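You operate a simulated robot arm through the tools that you are given. There is no shell and no other tool.

You are at the controls of a simulated robot arm. One attempt, no reset.

TASK
Test relays one and two and tray each as the tester says.
Fine: relay in the pocket, press its key; GOOD to the good tray, BAD to the scrap tray. Set down upright: relay one, relay two.
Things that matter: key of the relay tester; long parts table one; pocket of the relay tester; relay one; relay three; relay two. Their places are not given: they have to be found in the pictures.

It is judged by the outcome, as a careful person would: the job done as asked, and still so three seconds after it is handed in. It fails if anything else is knocked over, pushed out of place, dropped, spilled or broken.

THE ROBOT
A 6-joint arm with a two-finger gripper, fixed in place. Base frame: the origin is at the foot of the arm, x ahead of it, y to its left, z up; the work surface is at about z = 0.746. Lengths are in m, angles in rad, forces in N, time in s.
Its first joint turns from -2.897 to 2.897 rad. Payload 3.43 kg.
The tool frame sits at the grasp point between the pads (the TCP): z along the fingers, y along the line on which they close. The tips reach 0.02 m beyond it. Largest opening 0.19 m; the body of the gripper starts 0.248 m behind the TCP.
Orientation is that of the tool frame in the base frame, as [roll, pitch, yaw] about the fixed x, y, z axes, in that order (R = Rz(yaw) Ry(pitch) Rx(roll)). With the fingers straight down and closing along the base's y, the tool's x points along the base's -x, its y along +y and its z along -z.

THE INTERFACE
- The arm moves only by the tool play_rows. Its argument "steps" is a list of rows, each a list of 7 numbers: the finger opening in mm, from 0 to 190, then the shift along the tool's x, y, z in mm, then the turn, a rotation vector about the tool's x, y, z in rad. In form: [[hand, x, y, z, ax, ay, az], ...]. A call has 1 to 20 rows; each row is the pose to reach, as a shift and turn from the pose commanded when the call began, along the tool's axes at that moment. A row lasts 0.2 s, in which the tool goes at most 0.05 m and 0.15 rad; a call with a longer step from one row to the next is refused whole, and so is a gripper value outside its range. A pose out of reach is approached as far as the arm can. The call stops where the force on the tool passes 40 N (or 10 N more than at its start, if that is more) or the arm is blocked; 0.2 s more then pass. The fingers move at their own pace (about 0.153 m/s each) and stop on an object; they squeeze with about 40 N. The grip force told is the motor's: it shows also when the fingers shut on nothing. Time passes only in rows, and 0.2 s behind the last, so rows that repeat a pose let the fingers close. It gives the time, the measured TCP pose, the force on the tool (base axes), the opening and the grip force at its end, in the units of the frame above (readings bear some noise), with the torque about the TCP (base axes, N m) and any sound that the robot's microphone picked up.
- Cameras (640 x 400 px; columns grow to the right, rows downward): "scene" is fixed at [0.2178, 0.5009, 1.3443]; the picture's right is [-0.63, -0.78, 0.00], its down [-0.36, 0.29, -0.89] and it looks along [0.69, -0.56, -0.46] (base axes); focal length 314 px, centre (320, 200). "wrist" rides on the gripper at [0.07, -0.008, -0.288] in the tool frame; the picture's right is [0.12, 0.99, 0.00], its down [-0.96, 0.11, -0.25] and it looks along [-0.24, 0.03, 0.97] (tool axes); focal length 261 px, centre (320, 200).
- snapshot(camera): a new picture of that camera. The clock stands still meanwhile.
- lift_body(by): slides the trunk up (or, below 0, down) by that many m; the arm rides with it, the base frame stays. It gives what a move gives, with no picture.
- measure_at(camera, pixels): there is no depth. For up to 12 entries [column, row, z] of the newest picture of that camera ("zoom" is the newest enlarged one), the place [x, y] in the base frame at which the ray of that pixel passes the height z, good to about 0.002 m. The clock stands still meanwhile.
- zoom(camera, box): a new picture of the part [left, top, right, bottom] of that camera's present view, enlarged. The clock stands still meanwhile.
- sign_off(): hands the job in; it is judged then, once.

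Leave the gripper open and the arm clear of the work at the hand-in unless told otherwise.

The tools are called by a JSON object that holds its "fn" and its "kwargs". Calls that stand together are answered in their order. play_rows: Moves the arm, as the interface text tells. Its arguments: {"type":"object","properties":{"steps":{"type":"array","items":{"type":"array","items":{"type":"number"}}}},"required":["steps"]} The other tools are called the same way: lift_body (by) slides the trunk up or down; snapshot (camera) takes a picture; measure_at (camera, pixels) gives the place at which the rays of pixels pass given heights; zoom (camera, box) takes an enlarged picture of a part of a camera's view; sign_off () hands the job in.

At the start:

```text
clock: 0.0
eef_pos: [0.6342, -0.3789, 1.1168]
ee_rot: [3.142, -0.001, -3.141]
contact_force: [0.4, 0.9, 0.0]
ft_torque: [0.0, -0.01, 0.03]
finger_gap: 0.1898
grip_force: 0.0
trunk travel left (down, up): [-0.2, 0.24]
```

scene: 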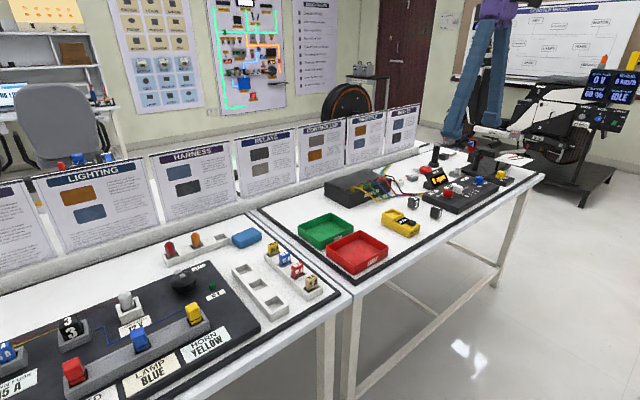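
wrist: 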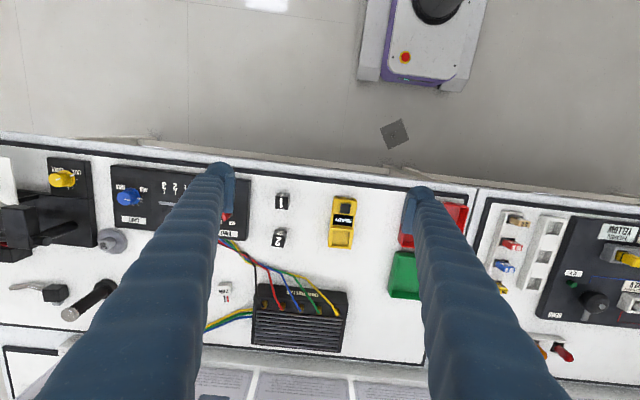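

I see the yellow relay tester near wrist pixel (342,222), two relays marked 1 and 2 near (282,200) and (279,238), and something small at (226,289). I'll zoom in on those before moving.

{"fn": "zoom", "kwargs": {"camera": "wrist", "box": [200, 160, 420, 310]}}

{"fn": "zoom", "kwargs": {"camera": "scene", "box": [290, 140, 550, 300]}}

```text
2.67 times, centred on (310, 235) of wrist
```

zoom: 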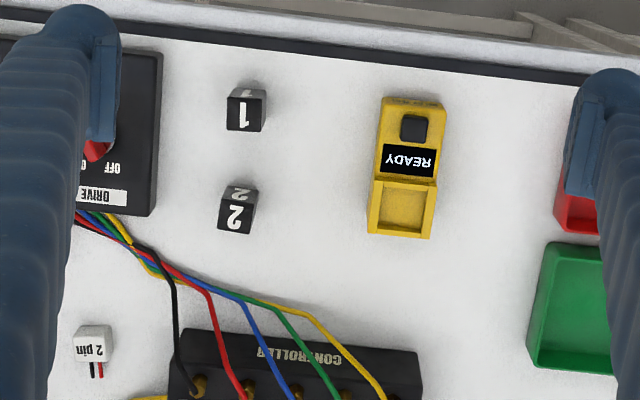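

```text
2.46 times, centred on (420, 220) of scene
```

zoom: 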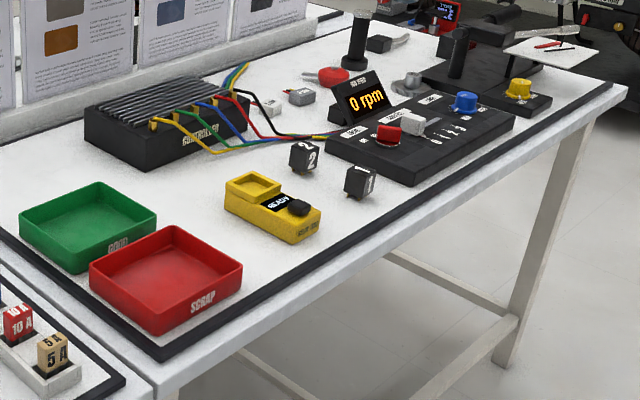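

Relay 1 and relay 2 are black cubes, and the tester has its pocket on the far-x side and its key on the near side. A black part marked "3" is on the left bench at scene (70,328). I'll measure the main features, zooming in on the left bench as well.

{"fn": "measure_at", "kwargs": {"camera": "wrist", "pixels": [[282, 200, 0.746], [282, 200, 0.776], [279, 238, 0.746], [279, 238, 0.776], [340, 238, 0.76], [344, 208, 0.776], [342, 222, 0.776], [404, 272, 0.746], [430, 225, 0.746]]}}

{"fn": "zoom", "kwargs": {"camera": "scene", "box": [0, 220, 290, 400]}}

{"fn": "zoom", "kwargs": {"camera": "scene", "box": [370, 170, 470, 250]}}

```text
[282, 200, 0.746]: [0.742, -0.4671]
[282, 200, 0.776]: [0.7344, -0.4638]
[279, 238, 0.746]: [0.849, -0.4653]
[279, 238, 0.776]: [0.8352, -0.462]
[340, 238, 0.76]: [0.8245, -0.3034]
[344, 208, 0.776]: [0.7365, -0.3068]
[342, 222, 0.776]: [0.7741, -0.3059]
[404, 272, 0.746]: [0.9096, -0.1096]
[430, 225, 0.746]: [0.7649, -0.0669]
```

```text
2.21 times, centred on (145, 310) of scene
```

zoom: 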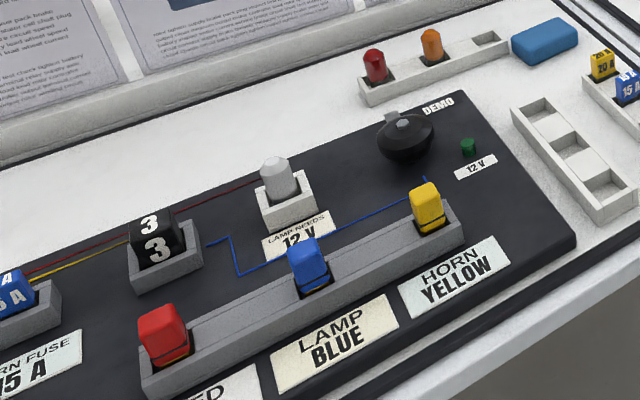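

```text
5.00 times, centred on (420, 210) of scene
```

zoom: 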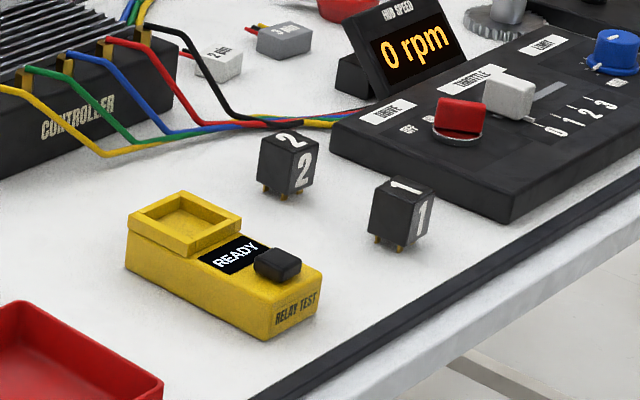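

Relay three is in its socket on the left bench and isn't part of this job. Next I'll zoom the wrist camera tightly on the relays, tester and trays to get sizes.

{"fn": "zoom", "kwargs": {"camera": "wrist", "box": [256, 180, 320, 260]}}

{"fn": "zoom", "kwargs": {"camera": "wrist", "box": [310, 185, 390, 260]}}

{"fn": "zoom", "kwargs": {"camera": "scene", "box": [285, 200, 400, 285]}}

```text
5.00 times, centred on (288, 220) of wrist
```

zoom: 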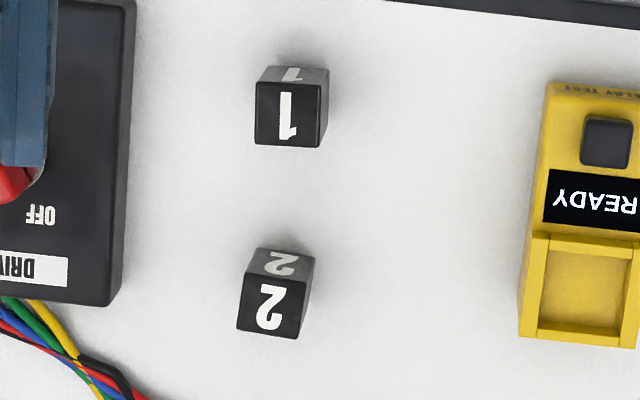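

```text
5.33 times, centred on (350, 222) of wrist
```

zoom: 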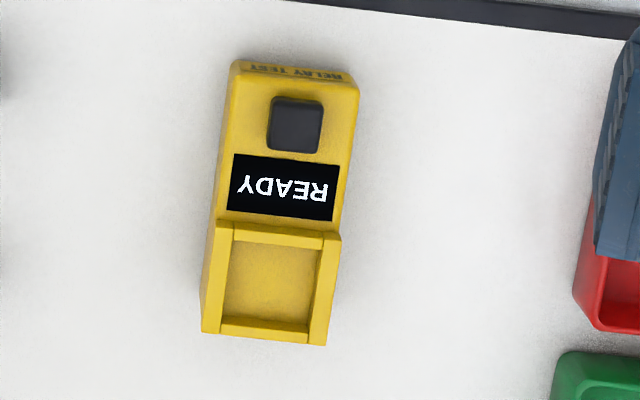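

```text
4.71 times, centred on (342, 242) of scene
```

zoom: 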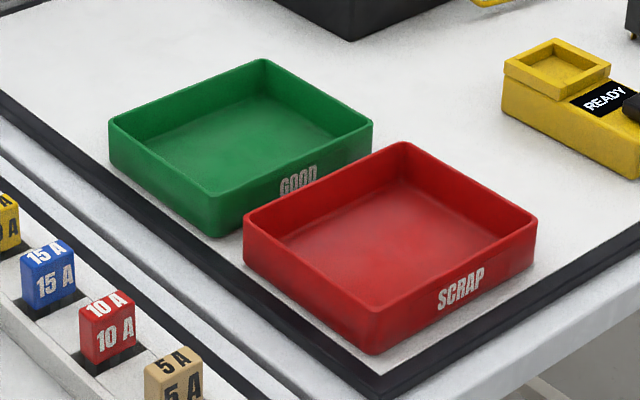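

Now I'll get measurements. First I re-zoom the wrist camera on the relays and measure the top corners at two candidate heights.

{"fn": "zoom", "kwargs": {"camera": "wrist", "box": [256, 180, 320, 260]}}

{"fn": "measure_at", "kwargs": {"camera": "zoom", "pixels": [[255, 83, 0.776], [329, 83, 0.776], [321, 147, 0.776], [254, 145, 0.776], [247, 275, 0.776], [309, 280, 0.776], [300, 339, 0.776], [237, 331, 0.776], [266, 66, 0.75], [328, 66, 0.75], [257, 248, 0.75], [315, 256, 0.75]]}}

{"fn": "zoom", "kwargs": {"camera": "scene", "box": [370, 170, 470, 250]}}

{"fn": "measure_at", "kwargs": {"camera": "zoom", "pixels": [[261, 134, 0.776], [300, 155, 0.776], [319, 140, 0.776], [281, 123, 0.776], [374, 182, 0.776], [412, 199, 0.776], [435, 186, 0.776], [396, 170, 0.776], [285, 201, 0.746], [398, 251, 0.746], [265, 192, 0.746], [376, 242, 0.746]]}}

```text
5.00 times, centred on (288, 220) of wrist
```

zoom: 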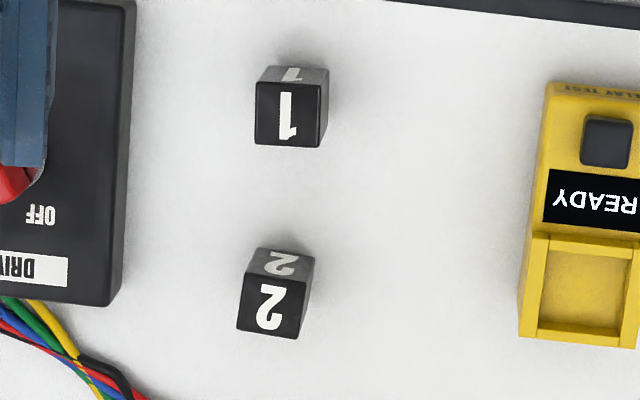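

```text
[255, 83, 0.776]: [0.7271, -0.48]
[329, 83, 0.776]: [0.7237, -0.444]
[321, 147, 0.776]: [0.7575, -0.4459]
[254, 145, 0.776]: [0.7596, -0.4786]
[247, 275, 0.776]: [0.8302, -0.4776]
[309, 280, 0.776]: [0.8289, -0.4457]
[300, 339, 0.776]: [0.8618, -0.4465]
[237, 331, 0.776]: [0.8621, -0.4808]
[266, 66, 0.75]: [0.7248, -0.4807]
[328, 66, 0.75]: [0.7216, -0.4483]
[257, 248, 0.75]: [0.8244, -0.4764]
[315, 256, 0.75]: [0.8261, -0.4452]
```

```text
5.00 times, centred on (420, 210) of scene
```

zoom: 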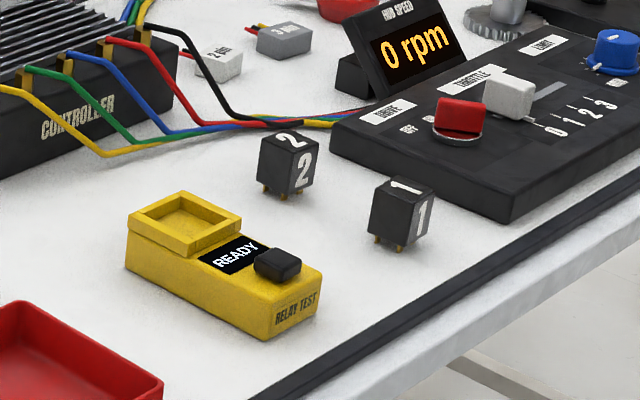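

```text
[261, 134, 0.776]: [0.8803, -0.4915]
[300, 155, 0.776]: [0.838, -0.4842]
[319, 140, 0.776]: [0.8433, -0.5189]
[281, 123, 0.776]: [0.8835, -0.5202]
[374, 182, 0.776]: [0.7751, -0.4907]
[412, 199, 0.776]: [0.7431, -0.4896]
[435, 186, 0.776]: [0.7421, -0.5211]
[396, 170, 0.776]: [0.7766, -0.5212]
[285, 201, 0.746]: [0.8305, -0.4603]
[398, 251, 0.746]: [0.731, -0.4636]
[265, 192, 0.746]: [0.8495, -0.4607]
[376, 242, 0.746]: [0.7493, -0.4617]
```

Comparing the two views, the relay tops are at about z≈0.801. Relay 1 is centred near (0.7345,-0.459) and relay 2 near (0.835,-0.460), and both are about 31 mm wide. Next I'll measure the tester in both views.

{"fn": "zoom", "kwargs": {"camera": "wrist", "box": [310, 185, 390, 260]}}

{"fn": "measure_at", "kwargs": {"camera": "zoom", "pixels": [[216, 220, 0.776], [341, 234, 0.776], [327, 345, 0.776], [201, 332, 0.776], [233, 238, 0.776], [322, 248, 0.776], [308, 330, 0.776], [222, 320, 0.776], [274, 98, 0.776], [322, 101, 0.776], [318, 153, 0.776], [268, 148, 0.776]]}}

{"fn": "zoom", "kwargs": {"camera": "scene", "box": [375, 195, 435, 245]}}

```text
5.33 times, centred on (350, 222) of wrist
```

zoom: 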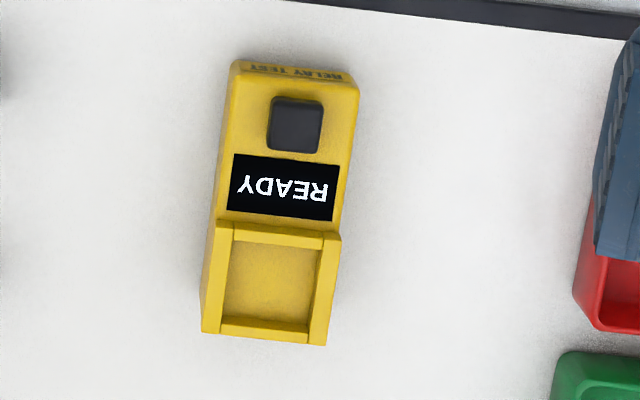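

```text
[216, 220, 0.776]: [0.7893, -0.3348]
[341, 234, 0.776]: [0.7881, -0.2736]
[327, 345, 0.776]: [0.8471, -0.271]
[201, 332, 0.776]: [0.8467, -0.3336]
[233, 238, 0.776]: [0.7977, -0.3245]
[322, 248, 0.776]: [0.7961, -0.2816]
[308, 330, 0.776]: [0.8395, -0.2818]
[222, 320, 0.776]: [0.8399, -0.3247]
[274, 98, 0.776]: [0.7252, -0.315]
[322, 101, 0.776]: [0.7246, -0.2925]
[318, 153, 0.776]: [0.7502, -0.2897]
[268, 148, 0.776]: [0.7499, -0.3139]
```

```text
8.00 times, centred on (405, 220) of scene
```

zoom: 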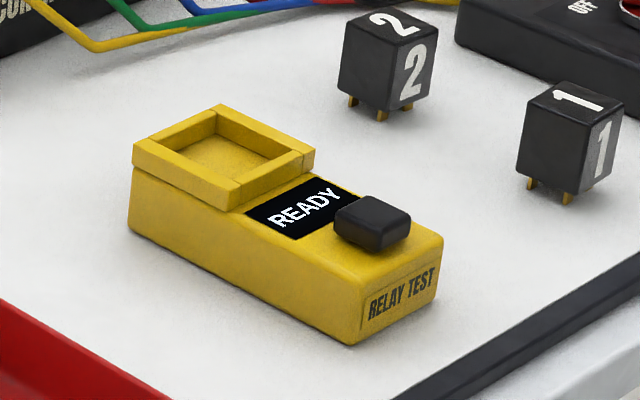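

I'll measure the same tester features, along with the relay corners and pins, in this sharper scene zoom.

{"fn": "measure_at", "kwargs": {"camera": "zoom", "pixels": [[133, 140, 0.776], [235, 183, 0.776], [315, 150, 0.776], [220, 103, 0.776], [150, 138, 0.776], [237, 172, 0.776], [298, 150, 0.776], [216, 113, 0.776], [334, 212, 0.776], [375, 225, 0.776], [410, 212, 0.776], [366, 197, 0.776]]}}

{"fn": "measure_at", "kwargs": {"camera": "zoom", "pixels": [[528, 97, 0.8], [586, 124, 0.8], [624, 104, 0.8], [565, 81, 0.8], [340, 26, 0.8], [400, 50, 0.8], [437, 24, 0.8], [375, 5, 0.8], [531, 189, 0.746], [567, 204, 0.746], [353, 106, 0.746], [382, 121, 0.746]]}}

{"fn": "measure_at", "kwargs": {"camera": "zoom", "pixels": [[129, 230, 0.746], [353, 345, 0.746], [436, 297, 0.746], [516, 174, 0.756], [579, 192, 0.756], [612, 175, 0.756], [337, 84, 0.756], [393, 110, 0.756], [430, 94, 0.756]]}}

```text
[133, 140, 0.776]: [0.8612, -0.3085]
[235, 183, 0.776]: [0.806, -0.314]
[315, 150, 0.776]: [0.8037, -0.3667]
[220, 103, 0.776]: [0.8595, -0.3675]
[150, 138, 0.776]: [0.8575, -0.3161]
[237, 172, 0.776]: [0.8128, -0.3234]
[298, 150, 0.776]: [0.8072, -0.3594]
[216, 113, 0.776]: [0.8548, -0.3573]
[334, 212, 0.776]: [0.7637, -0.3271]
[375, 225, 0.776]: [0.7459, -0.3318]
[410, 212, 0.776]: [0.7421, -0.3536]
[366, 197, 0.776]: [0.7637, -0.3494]
```

```text
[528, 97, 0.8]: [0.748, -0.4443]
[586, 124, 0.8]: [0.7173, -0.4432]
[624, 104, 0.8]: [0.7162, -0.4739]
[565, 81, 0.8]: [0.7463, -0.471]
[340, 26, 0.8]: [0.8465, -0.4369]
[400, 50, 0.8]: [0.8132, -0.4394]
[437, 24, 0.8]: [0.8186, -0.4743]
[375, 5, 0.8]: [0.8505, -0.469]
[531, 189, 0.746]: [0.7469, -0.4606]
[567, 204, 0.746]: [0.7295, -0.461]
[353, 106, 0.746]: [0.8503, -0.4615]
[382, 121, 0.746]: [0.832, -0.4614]
```

```text
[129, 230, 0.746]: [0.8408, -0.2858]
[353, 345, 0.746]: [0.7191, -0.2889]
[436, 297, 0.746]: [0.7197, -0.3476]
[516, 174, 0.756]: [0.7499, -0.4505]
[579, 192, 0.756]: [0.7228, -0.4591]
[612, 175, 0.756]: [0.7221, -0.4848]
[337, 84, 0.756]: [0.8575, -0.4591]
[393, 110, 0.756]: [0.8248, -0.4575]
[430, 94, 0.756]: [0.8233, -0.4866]
```

From the two views:
- The pocket rim is at z≈0.798, centred near (0.809,-0.306), with an inner opening of about 41 mm.
- The key top is at z≈0.80, near (0.731,-0.306).

I'll move above relay 1 at a safe height, narrow the opening to 80 mm, and look again.

{"fn": "play_rows", "kwargs": {"steps": [[150, -20, -16, 33, 0, 0, 0], [100, -40, -32, 66, 0, 0, 0], [80, -60, -48, 100, 0, 0, 0], [80, -80, -64, 133, 0, 0, 0], [80, -99, -80, 160, 0, 0, 0], [80, -99, -80, 160, 0, 0, 0]]}}

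{"fn": "snapshot", "kwargs": {"camera": "wrist"}}

{"fn": "snapshot", "kwargs": {"camera": "scene"}}

```text
clock: 1.4
eef_pos: [0.7349, -0.4605, 0.9574]
ee_rot: [-3.141, 0.0, -3.141]
contact_force: [0.8, -0.3, -0.5]
ft_torque: [0.07, -0.04, 0.02]
finger_gap: 0.0801
grip_force: 0.0
trunk travel left (down, up): [-0.2, 0.24]
```

```text
taken
```

wrist: 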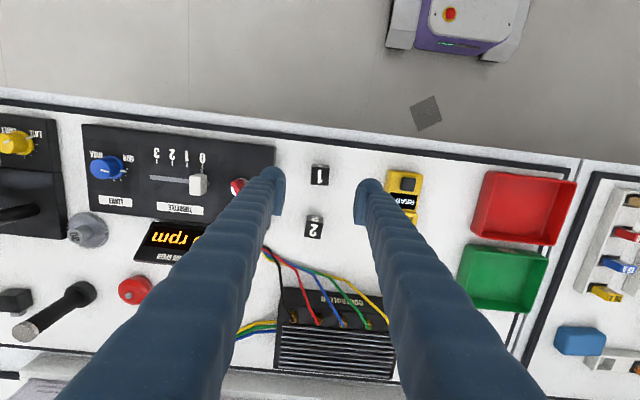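

```text
taken
```

scene: 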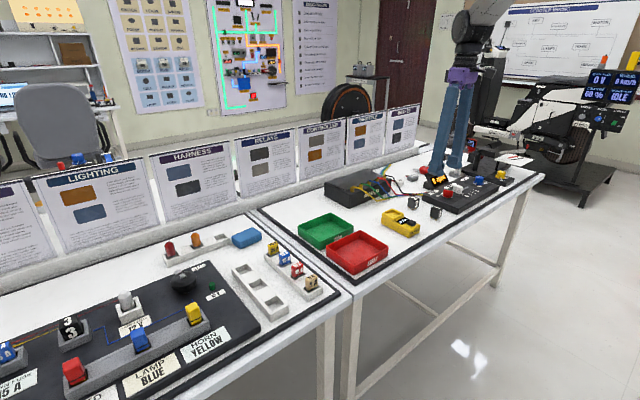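

The arm is above relay 1. I'll zoom in on both relays and measure again from here.

{"fn": "zoom", "kwargs": {"camera": "wrist", "box": [284, 150, 356, 250]}}

{"fn": "measure_at", "kwargs": {"camera": "wrist", "pixels": [[320, 175, 0.798], [314, 228, 0.798]]}}

```text
4.00 times, centred on (320, 200) of wrist
```

zoom: 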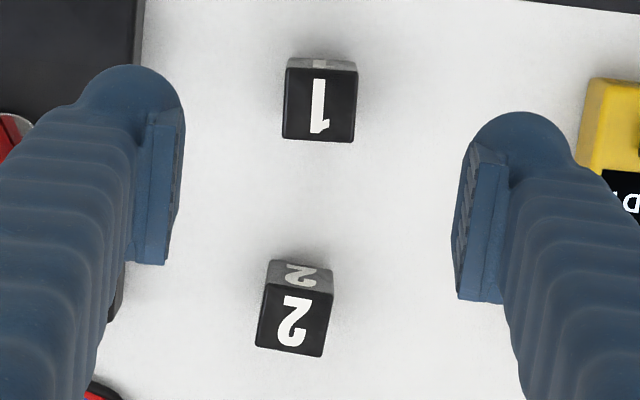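

```text
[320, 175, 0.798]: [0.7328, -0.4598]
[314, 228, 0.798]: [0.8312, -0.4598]
```

{"fn": "measure_at", "kwargs": {"camera": "zoom", "pixels": [[286, 70, 0.798], [357, 72, 0.798], [353, 142, 0.798], [282, 138, 0.798], [266, 284, 0.798], [331, 293, 0.798], [321, 357, 0.798], [255, 346, 0.798], [290, 59, 0.755], [357, 61, 0.755], [270, 259, 0.755], [333, 267, 0.755]]}}

```text
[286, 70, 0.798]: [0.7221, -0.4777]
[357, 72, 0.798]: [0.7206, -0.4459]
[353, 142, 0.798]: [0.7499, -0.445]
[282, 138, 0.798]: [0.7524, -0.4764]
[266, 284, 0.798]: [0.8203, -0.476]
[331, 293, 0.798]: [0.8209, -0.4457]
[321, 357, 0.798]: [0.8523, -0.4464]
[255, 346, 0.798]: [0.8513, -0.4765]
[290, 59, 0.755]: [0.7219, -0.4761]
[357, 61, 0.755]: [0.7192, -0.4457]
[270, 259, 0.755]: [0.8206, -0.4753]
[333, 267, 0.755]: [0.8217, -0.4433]
```

Both relays are square to the base axes: relay 1 is centred at about (0.736,-0.461) and relay 2 at about (0.836,-0.461). I'll descend on relay 1 with a 60 mm opening to TCP z≈0.79 and stop before gripping.

{"fn": "play_rows", "kwargs": {"steps": [[60, -1, 0, 40, 0, 0, 0], [60, -1, 0, 80, 0, 0, 0], [60, -1, 0, 115, 0, 0, 0], [60, -1, 0, 140, 0, 0, 0], [60, -1, 0, 155, 0, 0, 0], [60, -1, 0, 165, 0, 0, 0], [60, -1, 0, 165, 0, 0, 0]]}}

{"fn": "snapshot", "kwargs": {"camera": "wrist"}}

{"fn": "zoom", "kwargs": {"camera": "scene", "box": [370, 150, 490, 250]}}

```text
clock: 3.0
eef_pos: [0.7336, -0.4593, 0.7926]
ee_rot: [-3.14, -0.003, 3.141]
contact_force: [-0.3, 1.1, 0.1]
ft_torque: [0.02, 0.04, 0.02]
finger_gap: 0.06
grip_force: 0.1
trunk travel left (down, up): [-0.2, 0.24]
```

```text
taken
```

wrist: 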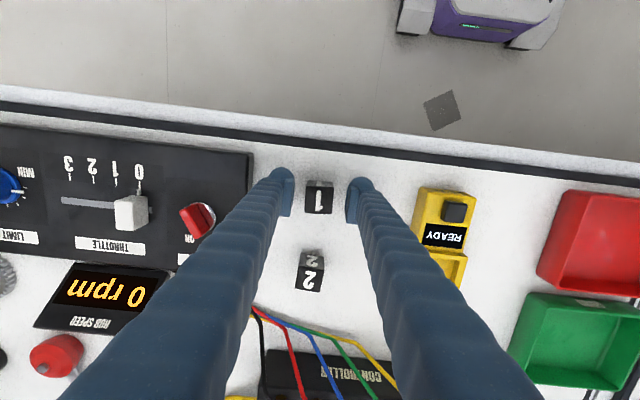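

```text
4.00 times, centred on (430, 200) of scene
```

zoom: 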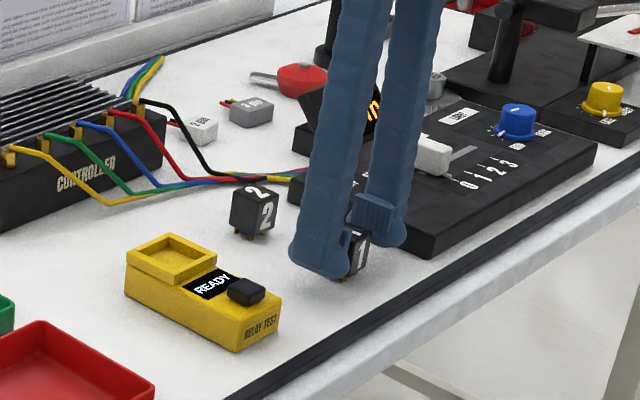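

Relay 1 sits between the fingers and they are straight on either side of it. I'm closing in stages.

{"fn": "play_rows", "kwargs": {"steps": [[45, 0, 0, 0, 0, 0, 0], [38, 0, 0, 0, 0, 0, 0], [34, 0, 0, 0, 0, 0, 0], [28, 0, 0, 0, 0, 0, 0], [20, 0, 0, 0, 0, 0, 0], [20, 0, 0, 0, 0, 0, 0]]}}

{"fn": "zoom", "kwargs": {"camera": "wrist", "box": [270, 150, 370, 300]}}

```text
clock: 4.4
eef_pos: [0.7339, -0.4598, 0.793]
ee_rot: [3.141, -0.002, 3.141]
contact_force: [0.4, -0.5, -0.1]
ft_torque: [-0.04, -0.01, 0.03]
finger_gap: 0.0305
grip_force: 40.3
trunk travel left (down, up): [-0.2, 0.24]
```

```text
2.67 times, centred on (320, 225) of wrist
```

zoom: 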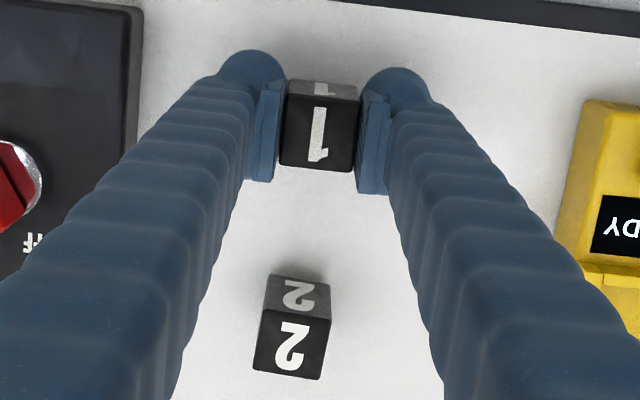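

Relay 1 is held at 30.5 mm with 40 N. I'll lift it 90 mm straight up.

{"fn": "play_rows", "kwargs": {"steps": [[20, 0, 0, -10, 0, 0, 0], [20, 0, 0, -30, 0, 0, 0], [20, 0, 0, -60, 0, 0, 0], [20, 0, 0, -90, 0, 0, 0], [20, 0, 0, -90, 0, 0, 0]]}}

{"fn": "zoom", "kwargs": {"camera": "wrist", "box": [260, 120, 500, 290]}}

```text
clock: 5.6
eef_pos: [0.7331, -0.4595, 0.8828]
ee_rot: [-3.139, -0.001, -3.141]
contact_force: [0.0, -0.2, -0.8]
ft_torque: [-0.02, 0.0, -0.01]
finger_gap: 0.0303
grip_force: 40.1
trunk travel left (down, up): [-0.2, 0.24]
```

```text
2.35 times, centred on (380, 205) of wrist
```

zoom: 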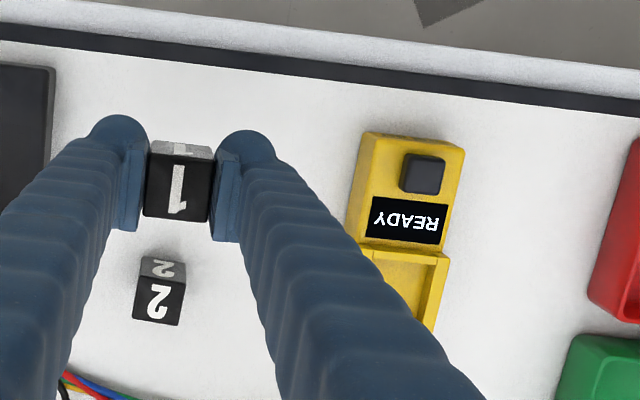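

Relay 1 is up and level. I'll measure where it sits in the hand (top at about z 0.888) and re-measure the key and the visible pocket edges from here.

{"fn": "measure_at", "kwargs": {"camera": "zoom", "pixels": [[149, 152, 0.888], [214, 159, 0.888], [208, 222, 0.888], [143, 215, 0.888], [404, 153, 0.8], [446, 159, 0.8], [440, 194, 0.8], [399, 187, 0.8], [362, 246, 0.798], [449, 257, 0.798], [430, 330, 0.798]]}}

```text
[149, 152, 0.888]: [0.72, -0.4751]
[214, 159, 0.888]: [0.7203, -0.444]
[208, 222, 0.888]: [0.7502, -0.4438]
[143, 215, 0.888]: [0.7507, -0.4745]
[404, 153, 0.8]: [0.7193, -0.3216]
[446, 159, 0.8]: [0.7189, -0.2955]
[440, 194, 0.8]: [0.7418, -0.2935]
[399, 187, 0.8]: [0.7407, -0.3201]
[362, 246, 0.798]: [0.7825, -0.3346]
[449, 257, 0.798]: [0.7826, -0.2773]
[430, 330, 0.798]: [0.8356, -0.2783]
```

The held relay is centred about 2 mm ahead of the TCP in x. The pocket centre comes out at about (0.8105,-0.306). I'll carry the relay over the pocket at this height and look.

{"fn": "play_rows", "kwargs": {"steps": [[20, -10, 20, 0, 0, 0, 0], [20, -25, 50, 0, 0, 0, 0], [20, -42, 85, 0, 0, 0, 0], [20, -58, 120, 0, 0, 0, 0], [20, -70, 143, 0, 0, 0, 0], [20, -75.5, 153.5, 0, 0, 0, 0], [20, -75.5, 153.5, 0, 0, 0, 0]]}}

{"fn": "zoom", "kwargs": {"camera": "wrist", "box": [260, 120, 400, 240]}}

{"fn": "zoom", "kwargs": {"camera": "scene", "box": [350, 160, 450, 250]}}

```text
clock: 7.2
eef_pos: [0.8086, -0.3059, 0.8817]
ee_rot: [-3.141, -0.002, 3.14]
contact_force: [0.3, -0.6, -0.1]
ft_torque: [0.02, 0.0, 0.0]
finger_gap: 0.0307
grip_force: 40.0
trunk travel left (down, up): [-0.2, 0.24]
```

```text
3.33 times, centred on (330, 180) of wrist
```

zoom: 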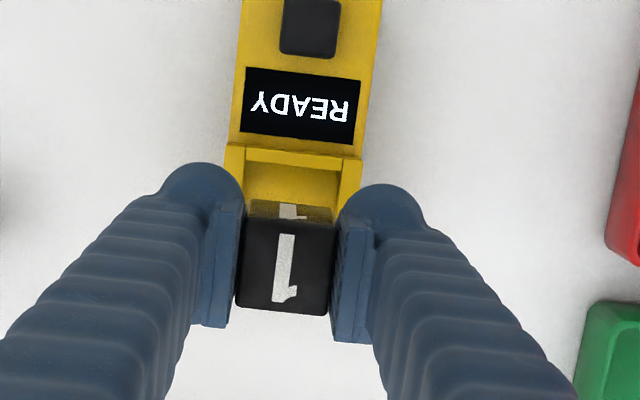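

```text
4.44 times, centred on (400, 205) of scene
```

zoom: 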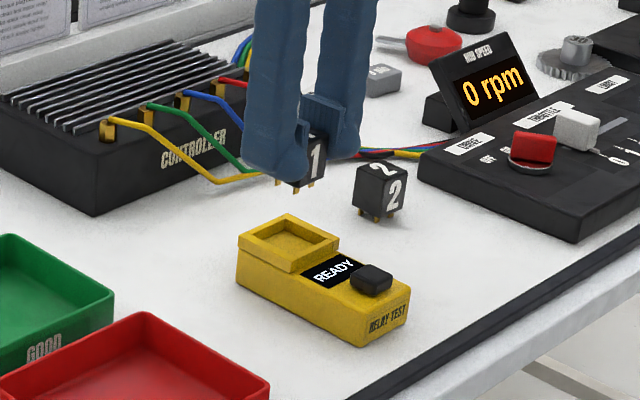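

The pocket's near edge is visible behind the held relay. I'll measure it to confirm the alignment.

{"fn": "zoom", "kwargs": {"camera": "wrist", "box": [290, 140, 370, 220]}}

{"fn": "measure_at", "kwargs": {"camera": "wrist", "pixels": [[328.5, 163, 0.798], [334.6, 170, 0.798], [328.4, 163.6, 0.798]]}}

```text
5.00 times, centred on (330, 180) of wrist
```

zoom: 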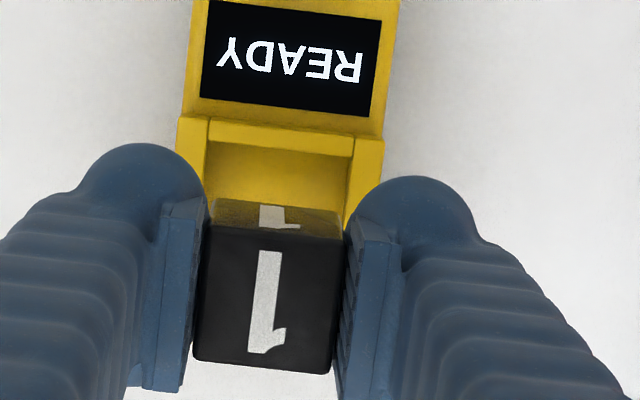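

```text
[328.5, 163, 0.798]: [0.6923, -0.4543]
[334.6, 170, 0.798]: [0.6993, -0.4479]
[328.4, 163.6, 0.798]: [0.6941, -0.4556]
```

That measurement used an older full picture, so it doesn't count. I'll measure on this new zoom instead.

{"fn": "measure_at", "kwargs": {"camera": "zoom", "pixels": [[180, 116, 0.798], [384, 138, 0.798], [208, 141, 0.798], [354, 156, 0.798], [345, 222, 0.798], [196, 232, 0.887], [345, 240, 0.887], [330, 374, 0.887], [192, 360, 0.887]]}}

```text
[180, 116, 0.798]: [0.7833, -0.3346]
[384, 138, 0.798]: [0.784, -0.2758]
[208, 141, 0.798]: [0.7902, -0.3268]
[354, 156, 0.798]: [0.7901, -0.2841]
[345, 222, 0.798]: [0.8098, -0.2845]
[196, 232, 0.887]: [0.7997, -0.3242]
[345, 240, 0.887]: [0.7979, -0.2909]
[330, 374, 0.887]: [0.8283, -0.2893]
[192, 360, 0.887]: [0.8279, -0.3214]
```

The relay and pocket centres agree within about 2 mm, against roughly 5 mm of clearance. I'll lower 36 mm, so the pins just reach rim level, then check.

{"fn": "play_rows", "kwargs": {"steps": [[20, 1, 0.5, 10, 0, 0, 0], [20, 1, 0.5, 20, 0, 0, 0], [20, 1, 0.5, 28, 0, 0, 0], [20, 1, 0.5, 33, 0, 0, 0], [20, 1, 0.5, 33, 0, 0, 0]]}}

{"fn": "zoom", "kwargs": {"camera": "wrist", "box": [290, 140, 370, 220]}}

{"fn": "zoom", "kwargs": {"camera": "scene", "box": [370, 180, 440, 240]}}

```text
clock: 8.4
eef_pos: [0.8073, -0.305, 0.8484]
ee_rot: [3.141, -0.002, 3.14]
contact_force: [0.6, 0.0, -1.4]
ft_torque: [0.03, 0.04, 0.0]
finger_gap: 0.0308
grip_force: 40.3
trunk travel left (down, up): [-0.2, 0.24]
```

```text
5.00 times, centred on (330, 180) of wrist
```

zoom: 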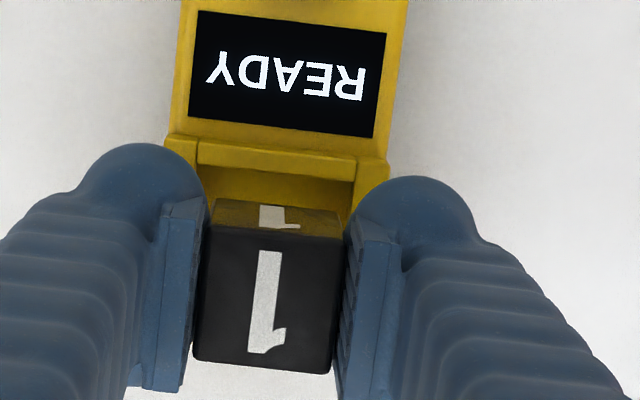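

```text
6.67 times, centred on (405, 210) of scene
```

zoom: 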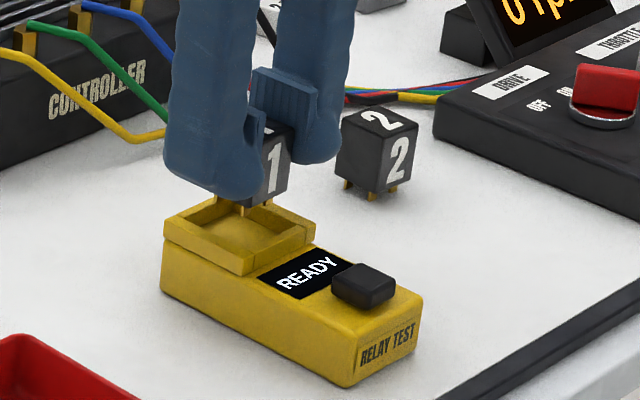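

The pins are over the pocket opening with nothing touching. I'll lower another 8 mm, slowly.

{"fn": "play_rows", "kwargs": {"steps": [[20, 0, 0, 3, 0, 0, 0], [20, 0, 0, 6, 0, 0, 0], [20, 0, 0, 8, 0, 0, 0]]}}

{"fn": "zoom", "kwargs": {"camera": "scene", "box": [370, 180, 440, 240]}}

```text
clock: 9.2
eef_pos: [0.8079, -0.3051, 0.8423]
ee_rot: [3.142, 0.0, -3.141]
contact_force: [-0.2, -0.1, -0.1]
ft_torque: [-0.01, 0.0, 0.02]
finger_gap: 0.0305
grip_force: 40.1
trunk travel left (down, up): [-0.2, 0.24]
```

```text
6.67 times, centred on (405, 210) of scene
```

zoom: 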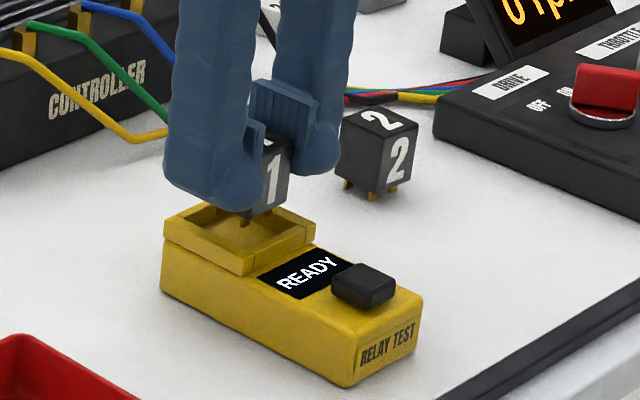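

No contact yet and the pins are inside the pocket. I'll continue in 1 mm steps.

{"fn": "play_rows", "kwargs": {"steps": [[20, 0, 0, 1, 0, 0, 0], [20, 0, 0, 2, 0, 0, 0], [20, 0, 0, 3, 0, 0, 0]]}}

{"fn": "play_rows", "kwargs": {"steps": [[20, 0, 0, 1, 0, 0, 0], [20, 0, 0, 2, 0, 0, 0]]}}

{"fn": "zoom", "kwargs": {"camera": "scene", "box": [370, 180, 440, 240]}}

```text
clock: 10.0
eef_pos: [0.8065, -0.3071, 0.8378]
ee_rot: [-3.141, -0.003, -3.141]
contact_force: [-0.3, 0.3, 0.1]
ft_torque: [0.02, 0.03, 0.0]
finger_gap: 0.0302
grip_force: 40.5
trunk travel left (down, up): [-0.2, 0.24]
```

```text
clock: 10.6
eef_pos: [0.8075, -0.3059, 0.8363]
ee_rot: [-3.141, -0.002, -3.14]
contact_force: [0.0, 0.7, -0.9]
ft_torque: [0.04, -0.02, 0.01]
finger_gap: 0.0305
grip_force: 40.1
trunk travel left (down, up): [-0.2, 0.24]
```

```text
6.67 times, centred on (405, 210) of scene
```

zoom: 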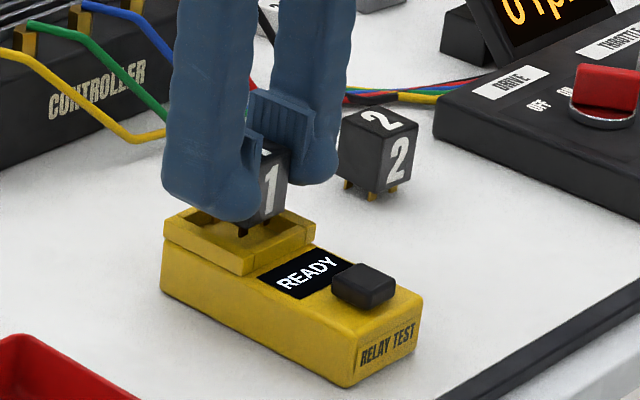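

Still no contact, with pin tips at about 0.789. I'll keep going in 1 mm steps.

{"fn": "play_rows", "kwargs": {"steps": [[20, 0, 0, 1, 0, 0, 0], [20, 0, 0, 2, 0, 0, 0]]}}

{"fn": "play_rows", "kwargs": {"steps": [[20, 0, 0, 1, 0, 0, 0], [20, 0, 0, 2, 0, 0, 0]]}}

{"fn": "zoom", "kwargs": {"camera": "scene", "box": [370, 180, 440, 240]}}

```text
clock: 11.2
eef_pos: [0.8079, -0.3056, 0.8338]
ee_rot: [3.141, -0.003, 3.141]
contact_force: [0.4, 0.7, -0.3]
ft_torque: [0.03, -0.02, 0.01]
finger_gap: 0.0306
grip_force: 40.4
trunk travel left (down, up): [-0.2, 0.24]
```

```text
clock: 11.8
eef_pos: [0.8077, -0.3056, 0.8333]
ee_rot: [3.14, -0.002, -3.141]
contact_force: [0.4, -0.4, -0.2]
ft_torque: [0.01, -0.03, 0.01]
finger_gap: 0.0304
grip_force: 40.3
trunk travel left (down, up): [-0.2, 0.24]
```

```text
6.67 times, centred on (405, 210) of scene
```

zoom: 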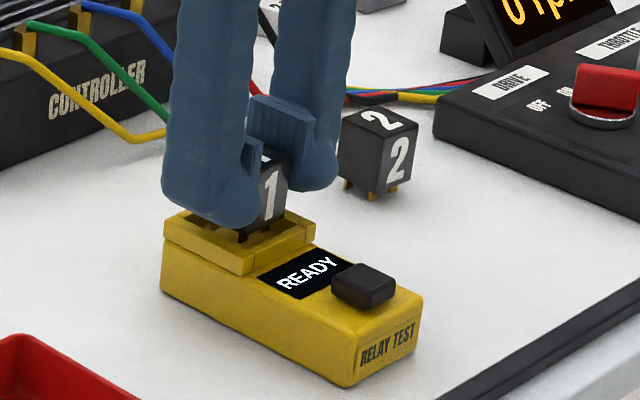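

Still free. The pins appear close to the pocket floor now, so I'll continue in 1 mm steps.

{"fn": "play_rows", "kwargs": {"steps": [[20, 0, 0, 1, 0, 0, 0], [20, 0, 0, 1, 0, 0, 0]]}}

{"fn": "play_rows", "kwargs": {"steps": [[20, 0, 0, 1, 0, 0, 0], [20, 0, 0, 1, 0, 0, 0]]}}

{"fn": "play_rows", "kwargs": {"steps": [[20, 0, 0, 1, 0, 0, 0], [20, 0, 0, 1, 0, 0, 0]]}}

{"fn": "zoom", "kwargs": {"camera": "scene", "box": [370, 180, 440, 240]}}

```text
clock: 12.4
eef_pos: [0.8076, -0.3033, 0.8317]
ee_rot: [3.14, -0.001, -3.141]
contact_force: [-0.5, -1.0, -1.0]
ft_torque: [-0.02, 0.02, -0.01]
finger_gap: 0.0305
grip_force: 39.9
trunk travel left (down, up): [-0.2, 0.24]
```

```text
clock: 13.0
eef_pos: [0.8079, -0.3073, 0.8298]
ee_rot: [3.141, -0.001, 3.141]
contact_force: [-0.9, -0.3, -0.4]
ft_torque: [0.01, 0.01, 0.0]
finger_gap: 0.0304
grip_force: 39.6
trunk travel left (down, up): [-0.2, 0.24]
```

```text
clock: 13.6
eef_pos: [0.8067, -0.3037, 0.8293]
ee_rot: [3.139, -0.001, 3.14]
contact_force: [0.2, -0.2, -0.3]
ft_torque: [-0.01, 0.0, 0.01]
finger_gap: 0.0308
grip_force: 40.4
trunk travel left (down, up): [-0.2, 0.24]
```

```text
6.67 times, centred on (405, 210) of scene
```

zoom: 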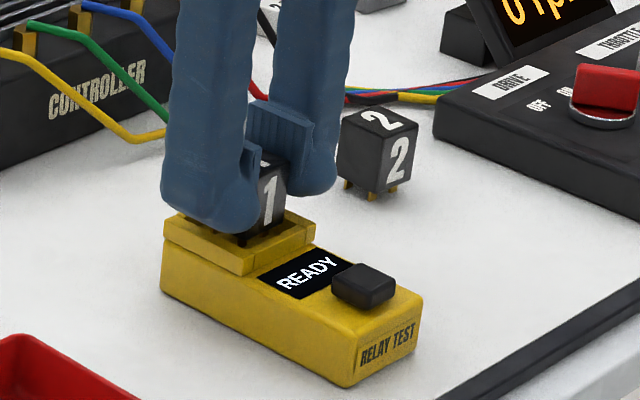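

Still no contact and the fingertips are about 10 mm above the rim. I'll continue carefully.

{"fn": "play_rows", "kwargs": {"steps": [[20, 0, 0, 1, 0, 0, 0], [20, 0, 0, 1, 0, 0, 0]]}}

{"fn": "play_rows", "kwargs": {"steps": [[20, 0, 0, 1, 0, 0, 0], [20, 0, 0, 1, 0, 0, 0]]}}

{"fn": "zoom", "kwargs": {"camera": "scene", "box": [380, 190, 420, 225]}}

{"fn": "zoom", "kwargs": {"camera": "wrist", "box": [290, 140, 370, 220]}}

```text
clock: 14.2
eef_pos: [0.8077, -0.3058, 0.8278]
ee_rot: [-3.141, -0.001, 3.141]
contact_force: [0.6, -0.1, -0.7]
ft_torque: [-0.01, 0.02, 0.01]
finger_gap: 0.0305
grip_force: 39.8
trunk travel left (down, up): [-0.2, 0.24]
```

```text
clock: 14.8
eef_pos: [0.807, -0.3052, 0.8257]
ee_rot: [3.141, -0.003, -3.141]
contact_force: [0.2, -0.5, -0.3]
ft_torque: [0.0, -0.04, 0.0]
finger_gap: 0.0307
grip_force: 39.6
trunk travel left (down, up): [-0.2, 0.24]
```

```text
11.43 times, centred on (400, 208) of scene
```

zoom: 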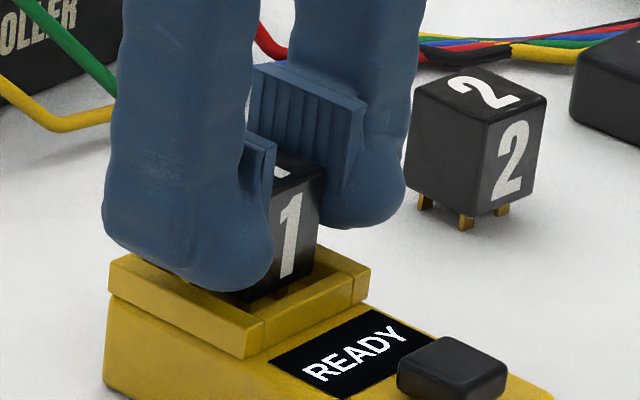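

```text
5.00 times, centred on (330, 180) of wrist
```

zoom: 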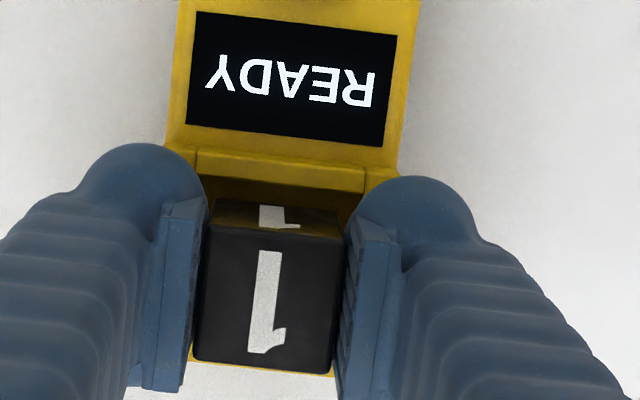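

The relay is centred in the pocket and the fingertips still clear the rim by a few mm. I'll keep lowering 1 mm at a time and watch the force.

{"fn": "play_rows", "kwargs": {"steps": [[20, 0, 0, 1, 0, 0, 0], [20, 0, 0, 1, 0, 0, 0]]}}

{"fn": "play_rows", "kwargs": {"steps": [[20, 0, 0, 1, 0, 0, 0], [20, 0, 0, 1, 0, 0, 0]]}}

{"fn": "zoom", "kwargs": {"camera": "scene", "box": [380, 190, 420, 225]}}

```text
clock: 15.4
eef_pos: [0.8062, -0.3064, 0.8259]
ee_rot: [-3.141, 0.001, -3.141]
contact_force: [0.0, 1.0, 1.4]
ft_torque: [0.03, -0.01, 0.0]
finger_gap: 0.0305
grip_force: 39.9
trunk travel left (down, up): [-0.2, 0.24]
```

```text
clock: 16.0
eef_pos: [0.8076, -0.3054, 0.8255]
ee_rot: [3.141, 0.0, -3.141]
contact_force: [2.8, 0.4, 9.2]
ft_torque: [0.03, -0.03, -0.01]
finger_gap: 0.0303
grip_force: 40.2
trunk travel left (down, up): [-0.2, 0.24]
```

```text
11.43 times, centred on (400, 208) of scene
```

zoom: 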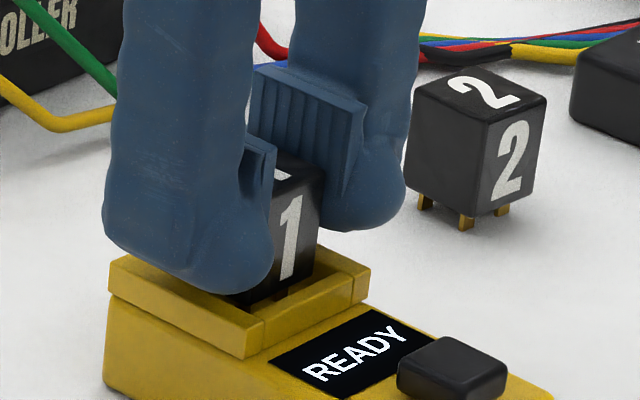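

Contact shows 9 N upward with TCP at 0.8255, so the relay is on the pocket floor. I'll relax by 1 mm and then open the fingers gently.

{"fn": "play_rows", "kwargs": {"steps": [[20, 0, 0, -1, 0, 0, 0], [33, 0, 0, -1, 0, 0, 0], [38, 0, 0, -1, 0, 0, 0], [48, 0, 0, -1, 0, 0, 0], [48, 0, 0, -1, 0, 0, 0]]}}

{"fn": "zoom", "kwargs": {"camera": "scene", "box": [380, 190, 420, 225]}}

{"fn": "zoom", "kwargs": {"camera": "wrist", "box": [290, 140, 370, 220]}}

```text
clock: 17.2
eef_pos: [0.8076, -0.3037, 0.8273]
ee_rot: [3.141, -0.002, -3.142]
contact_force: [-0.1, -0.1, 0.9]
ft_torque: [-0.01, 0.0, 0.0]
finger_gap: 0.0481
grip_force: 0.1
trunk travel left (down, up): [-0.2, 0.24]
```

```text
11.43 times, centred on (400, 208) of scene
```

zoom: 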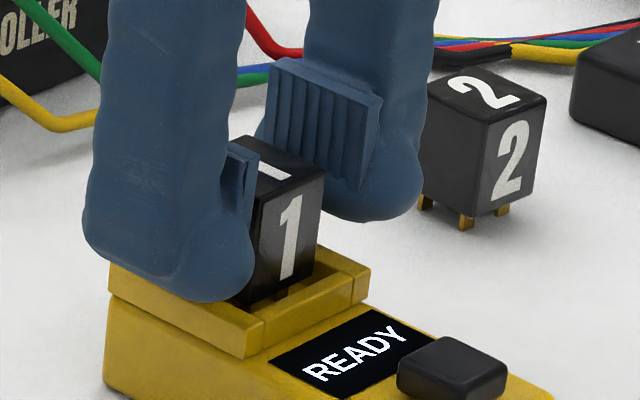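

```text
5.00 times, centred on (330, 180) of wrist
```

zoom: 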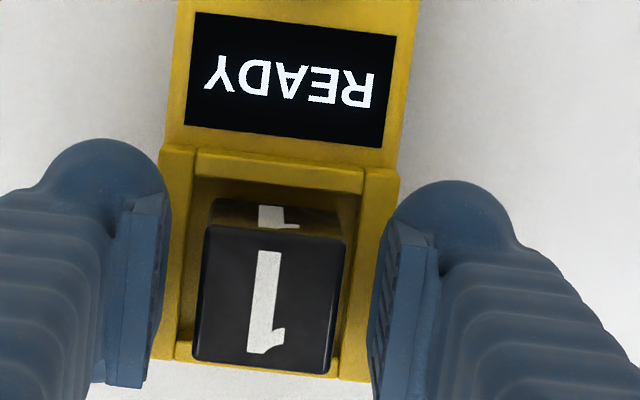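

Relay 1 stands upright and seated in the pocket. I'll raise 80 mm, move over the key and close the fingers.

{"fn": "play_rows", "kwargs": {"steps": [[48, 0, 0, -10, 0, 0, 0], [48, 0, 0, -40, 0, 0, 0], [48, 0, 0, -80, 0, 0, 0], [48, 25, -1, -80, 0, 0, 0], [20, 55, -2, -80, 0, 0, 0], [0, 77, -2, -80, 0, 0, 0], [0, 77, -2, -80, 0, 0, 0], [0, 77, -2, -80, 0, 0, 0]]}}

{"fn": "snapshot", "kwargs": {"camera": "wrist"}}

{"fn": "zoom", "kwargs": {"camera": "scene", "box": [370, 170, 450, 240]}}

```text
clock: 19.0
eef_pos: [0.7309, -0.3064, 0.9065]
ee_rot: [-3.141, -0.002, -3.141]
contact_force: [-0.2, 0.0, -0.2]
ft_torque: [0.0, -0.01, -0.01]
finger_gap: 0.0
grip_force: 33.6
trunk travel left (down, up): [-0.2, 0.24]
```

```text
taken
```

wrist: 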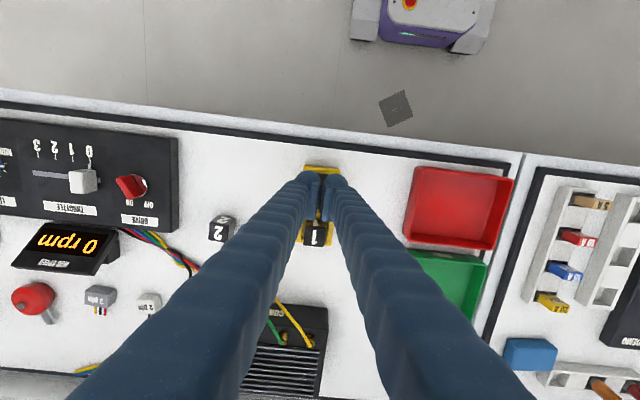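

```text
5.71 times, centred on (410, 205) of scene
```

zoom: 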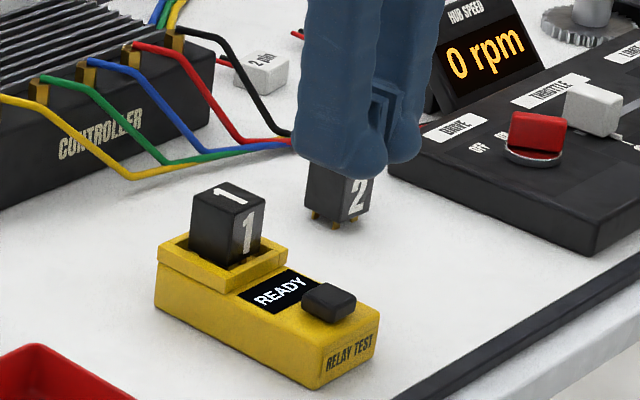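

The fingers are shut above the key and relay 1 sits upright in the pocket. I'll descend to about 12 mm above the key.

{"fn": "play_rows", "kwargs": {"steps": [[0, 0, 0, 25, 0, 0, 0], [0, 0, 0, 50, 0, 0, 0], [0, 0, 0, 68, 0, 0, 0], [0, 0, 0, 73, 0, 0, 0], [0, 0, 0, 73, 0, 0, 0]]}}

{"fn": "zoom", "kwargs": {"camera": "scene", "box": [380, 185, 440, 240]}}

{"fn": "zoom", "kwargs": {"camera": "wrist", "box": [280, 140, 370, 240]}}

```text
clock: 20.2
eef_pos: [0.7299, -0.3058, 0.8326]
ee_rot: [-3.142, -0.001, 3.141]
contact_force: [-0.3, 0.3, 0.1]
ft_torque: [0.01, -0.03, -0.01]
finger_gap: 0.0
grip_force: 33.9
trunk travel left (down, up): [-0.2, 0.24]
```

```text
7.27 times, centred on (410, 212) of scene
```

zoom: 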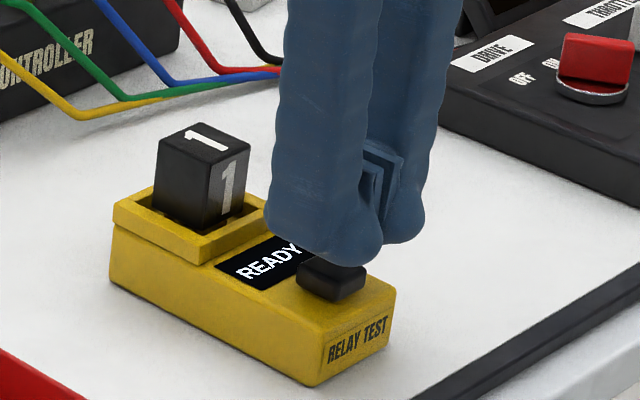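

```text
4.00 times, centred on (325, 190) of wrist
```

zoom: 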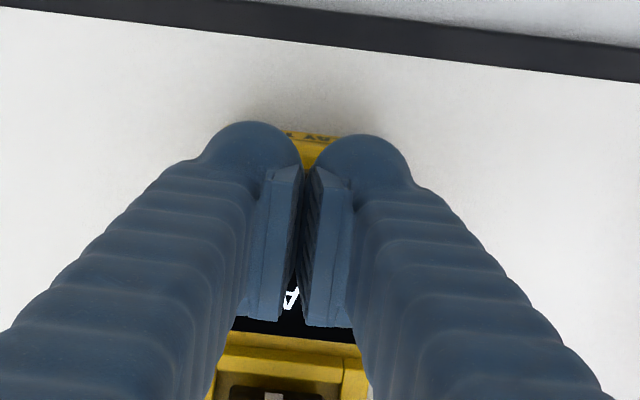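

The tips are directly above the key. I'll go down 2 mm per row for 10 mm and watch the force.

{"fn": "play_rows", "kwargs": {"steps": [[0, 0, 0, 2, 0, 0, 0], [0, 0, 0, 4, 0, 0, 0], [0, 0, 0, 6, 0, 0, 0], [0, 0, 0, 8, 0, 0, 0]]}}

{"fn": "play_rows", "kwargs": {"steps": [[0, 0, 0, 1, 0, 0, 0], [0, 0, 0, 2, 0, 0, 0], [0, 0, 0, 3, 0, 0, 0]]}}

{"fn": "zoom", "kwargs": {"camera": "scene", "box": [380, 185, 440, 240]}}

```text
clock: 21.2
eef_pos: [0.7301, -0.3072, 0.8258]
ee_rot: [-3.141, -0.003, 3.141]
contact_force: [0.2, -0.9, 0.3]
ft_torque: [0.0, -0.02, -0.02]
finger_gap: 0.0
grip_force: 34.9
trunk travel left (down, up): [-0.2, 0.24]
```

```text
clock: 22.0
eef_pos: [0.7295, -0.3063, 0.822]
ee_rot: [3.141, -0.001, -3.14]
contact_force: [0.3, 0.3, 0.7]
ft_torque: [0.06, 0.04, -0.01]
finger_gap: 0.0
grip_force: 34.5
trunk travel left (down, up): [-0.2, 0.24]
```

```text
7.27 times, centred on (410, 212) of scene
```

zoom: 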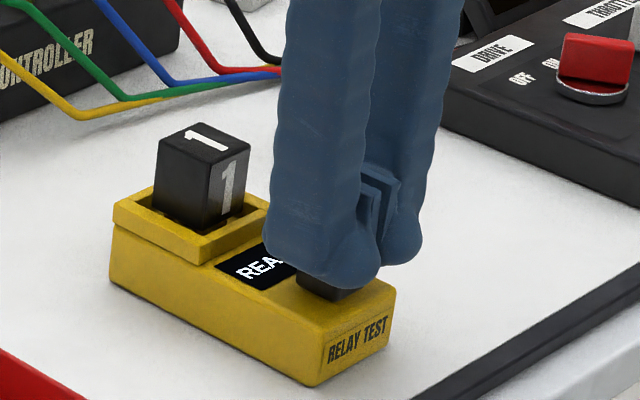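

No contact yet at TCP 0.822. I'll continue in 1 mm steps.

{"fn": "play_rows", "kwargs": {"steps": [[0, 0, 0, 1, 0, 0, 0], [0, 0, 0, 2, 0, 0, 0]]}}

{"fn": "play_rows", "kwargs": {"steps": [[0, 0, 0, 1, 0, 0, 0], [0, 0, 0, 2, 0, 0, 0]]}}

{"fn": "zoom", "kwargs": {"camera": "scene", "box": [380, 185, 440, 240]}}

```text
clock: 22.6
eef_pos: [0.7285, -0.3069, 0.8213]
ee_rot: [3.14, -0.003, -3.141]
contact_force: [0.2, 0.4, 0.3]
ft_torque: [0.0, -0.01, 0.03]
finger_gap: 0.0
grip_force: 34.4
trunk travel left (down, up): [-0.2, 0.24]
```

```text
clock: 23.2
eef_pos: [0.7316, -0.3077, 0.8172]
ee_rot: [-3.14, -0.002, -3.141]
contact_force: [-0.6, -0.7, 0.4]
ft_torque: [-0.06, 0.0, -0.01]
finger_gap: 0.0063
grip_force: 34.0
trunk travel left (down, up): [-0.2, 0.24]
```

```text
7.27 times, centred on (410, 212) of scene
```

zoom: 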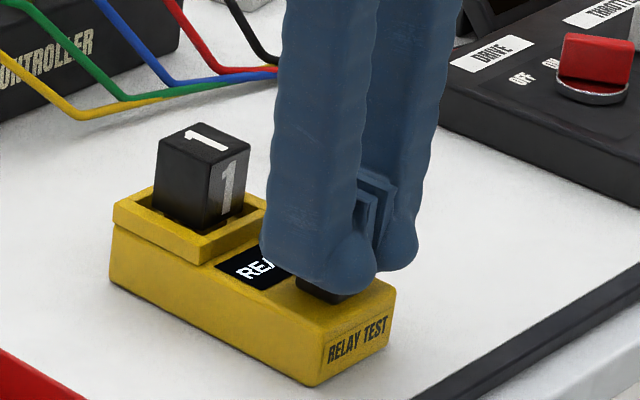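

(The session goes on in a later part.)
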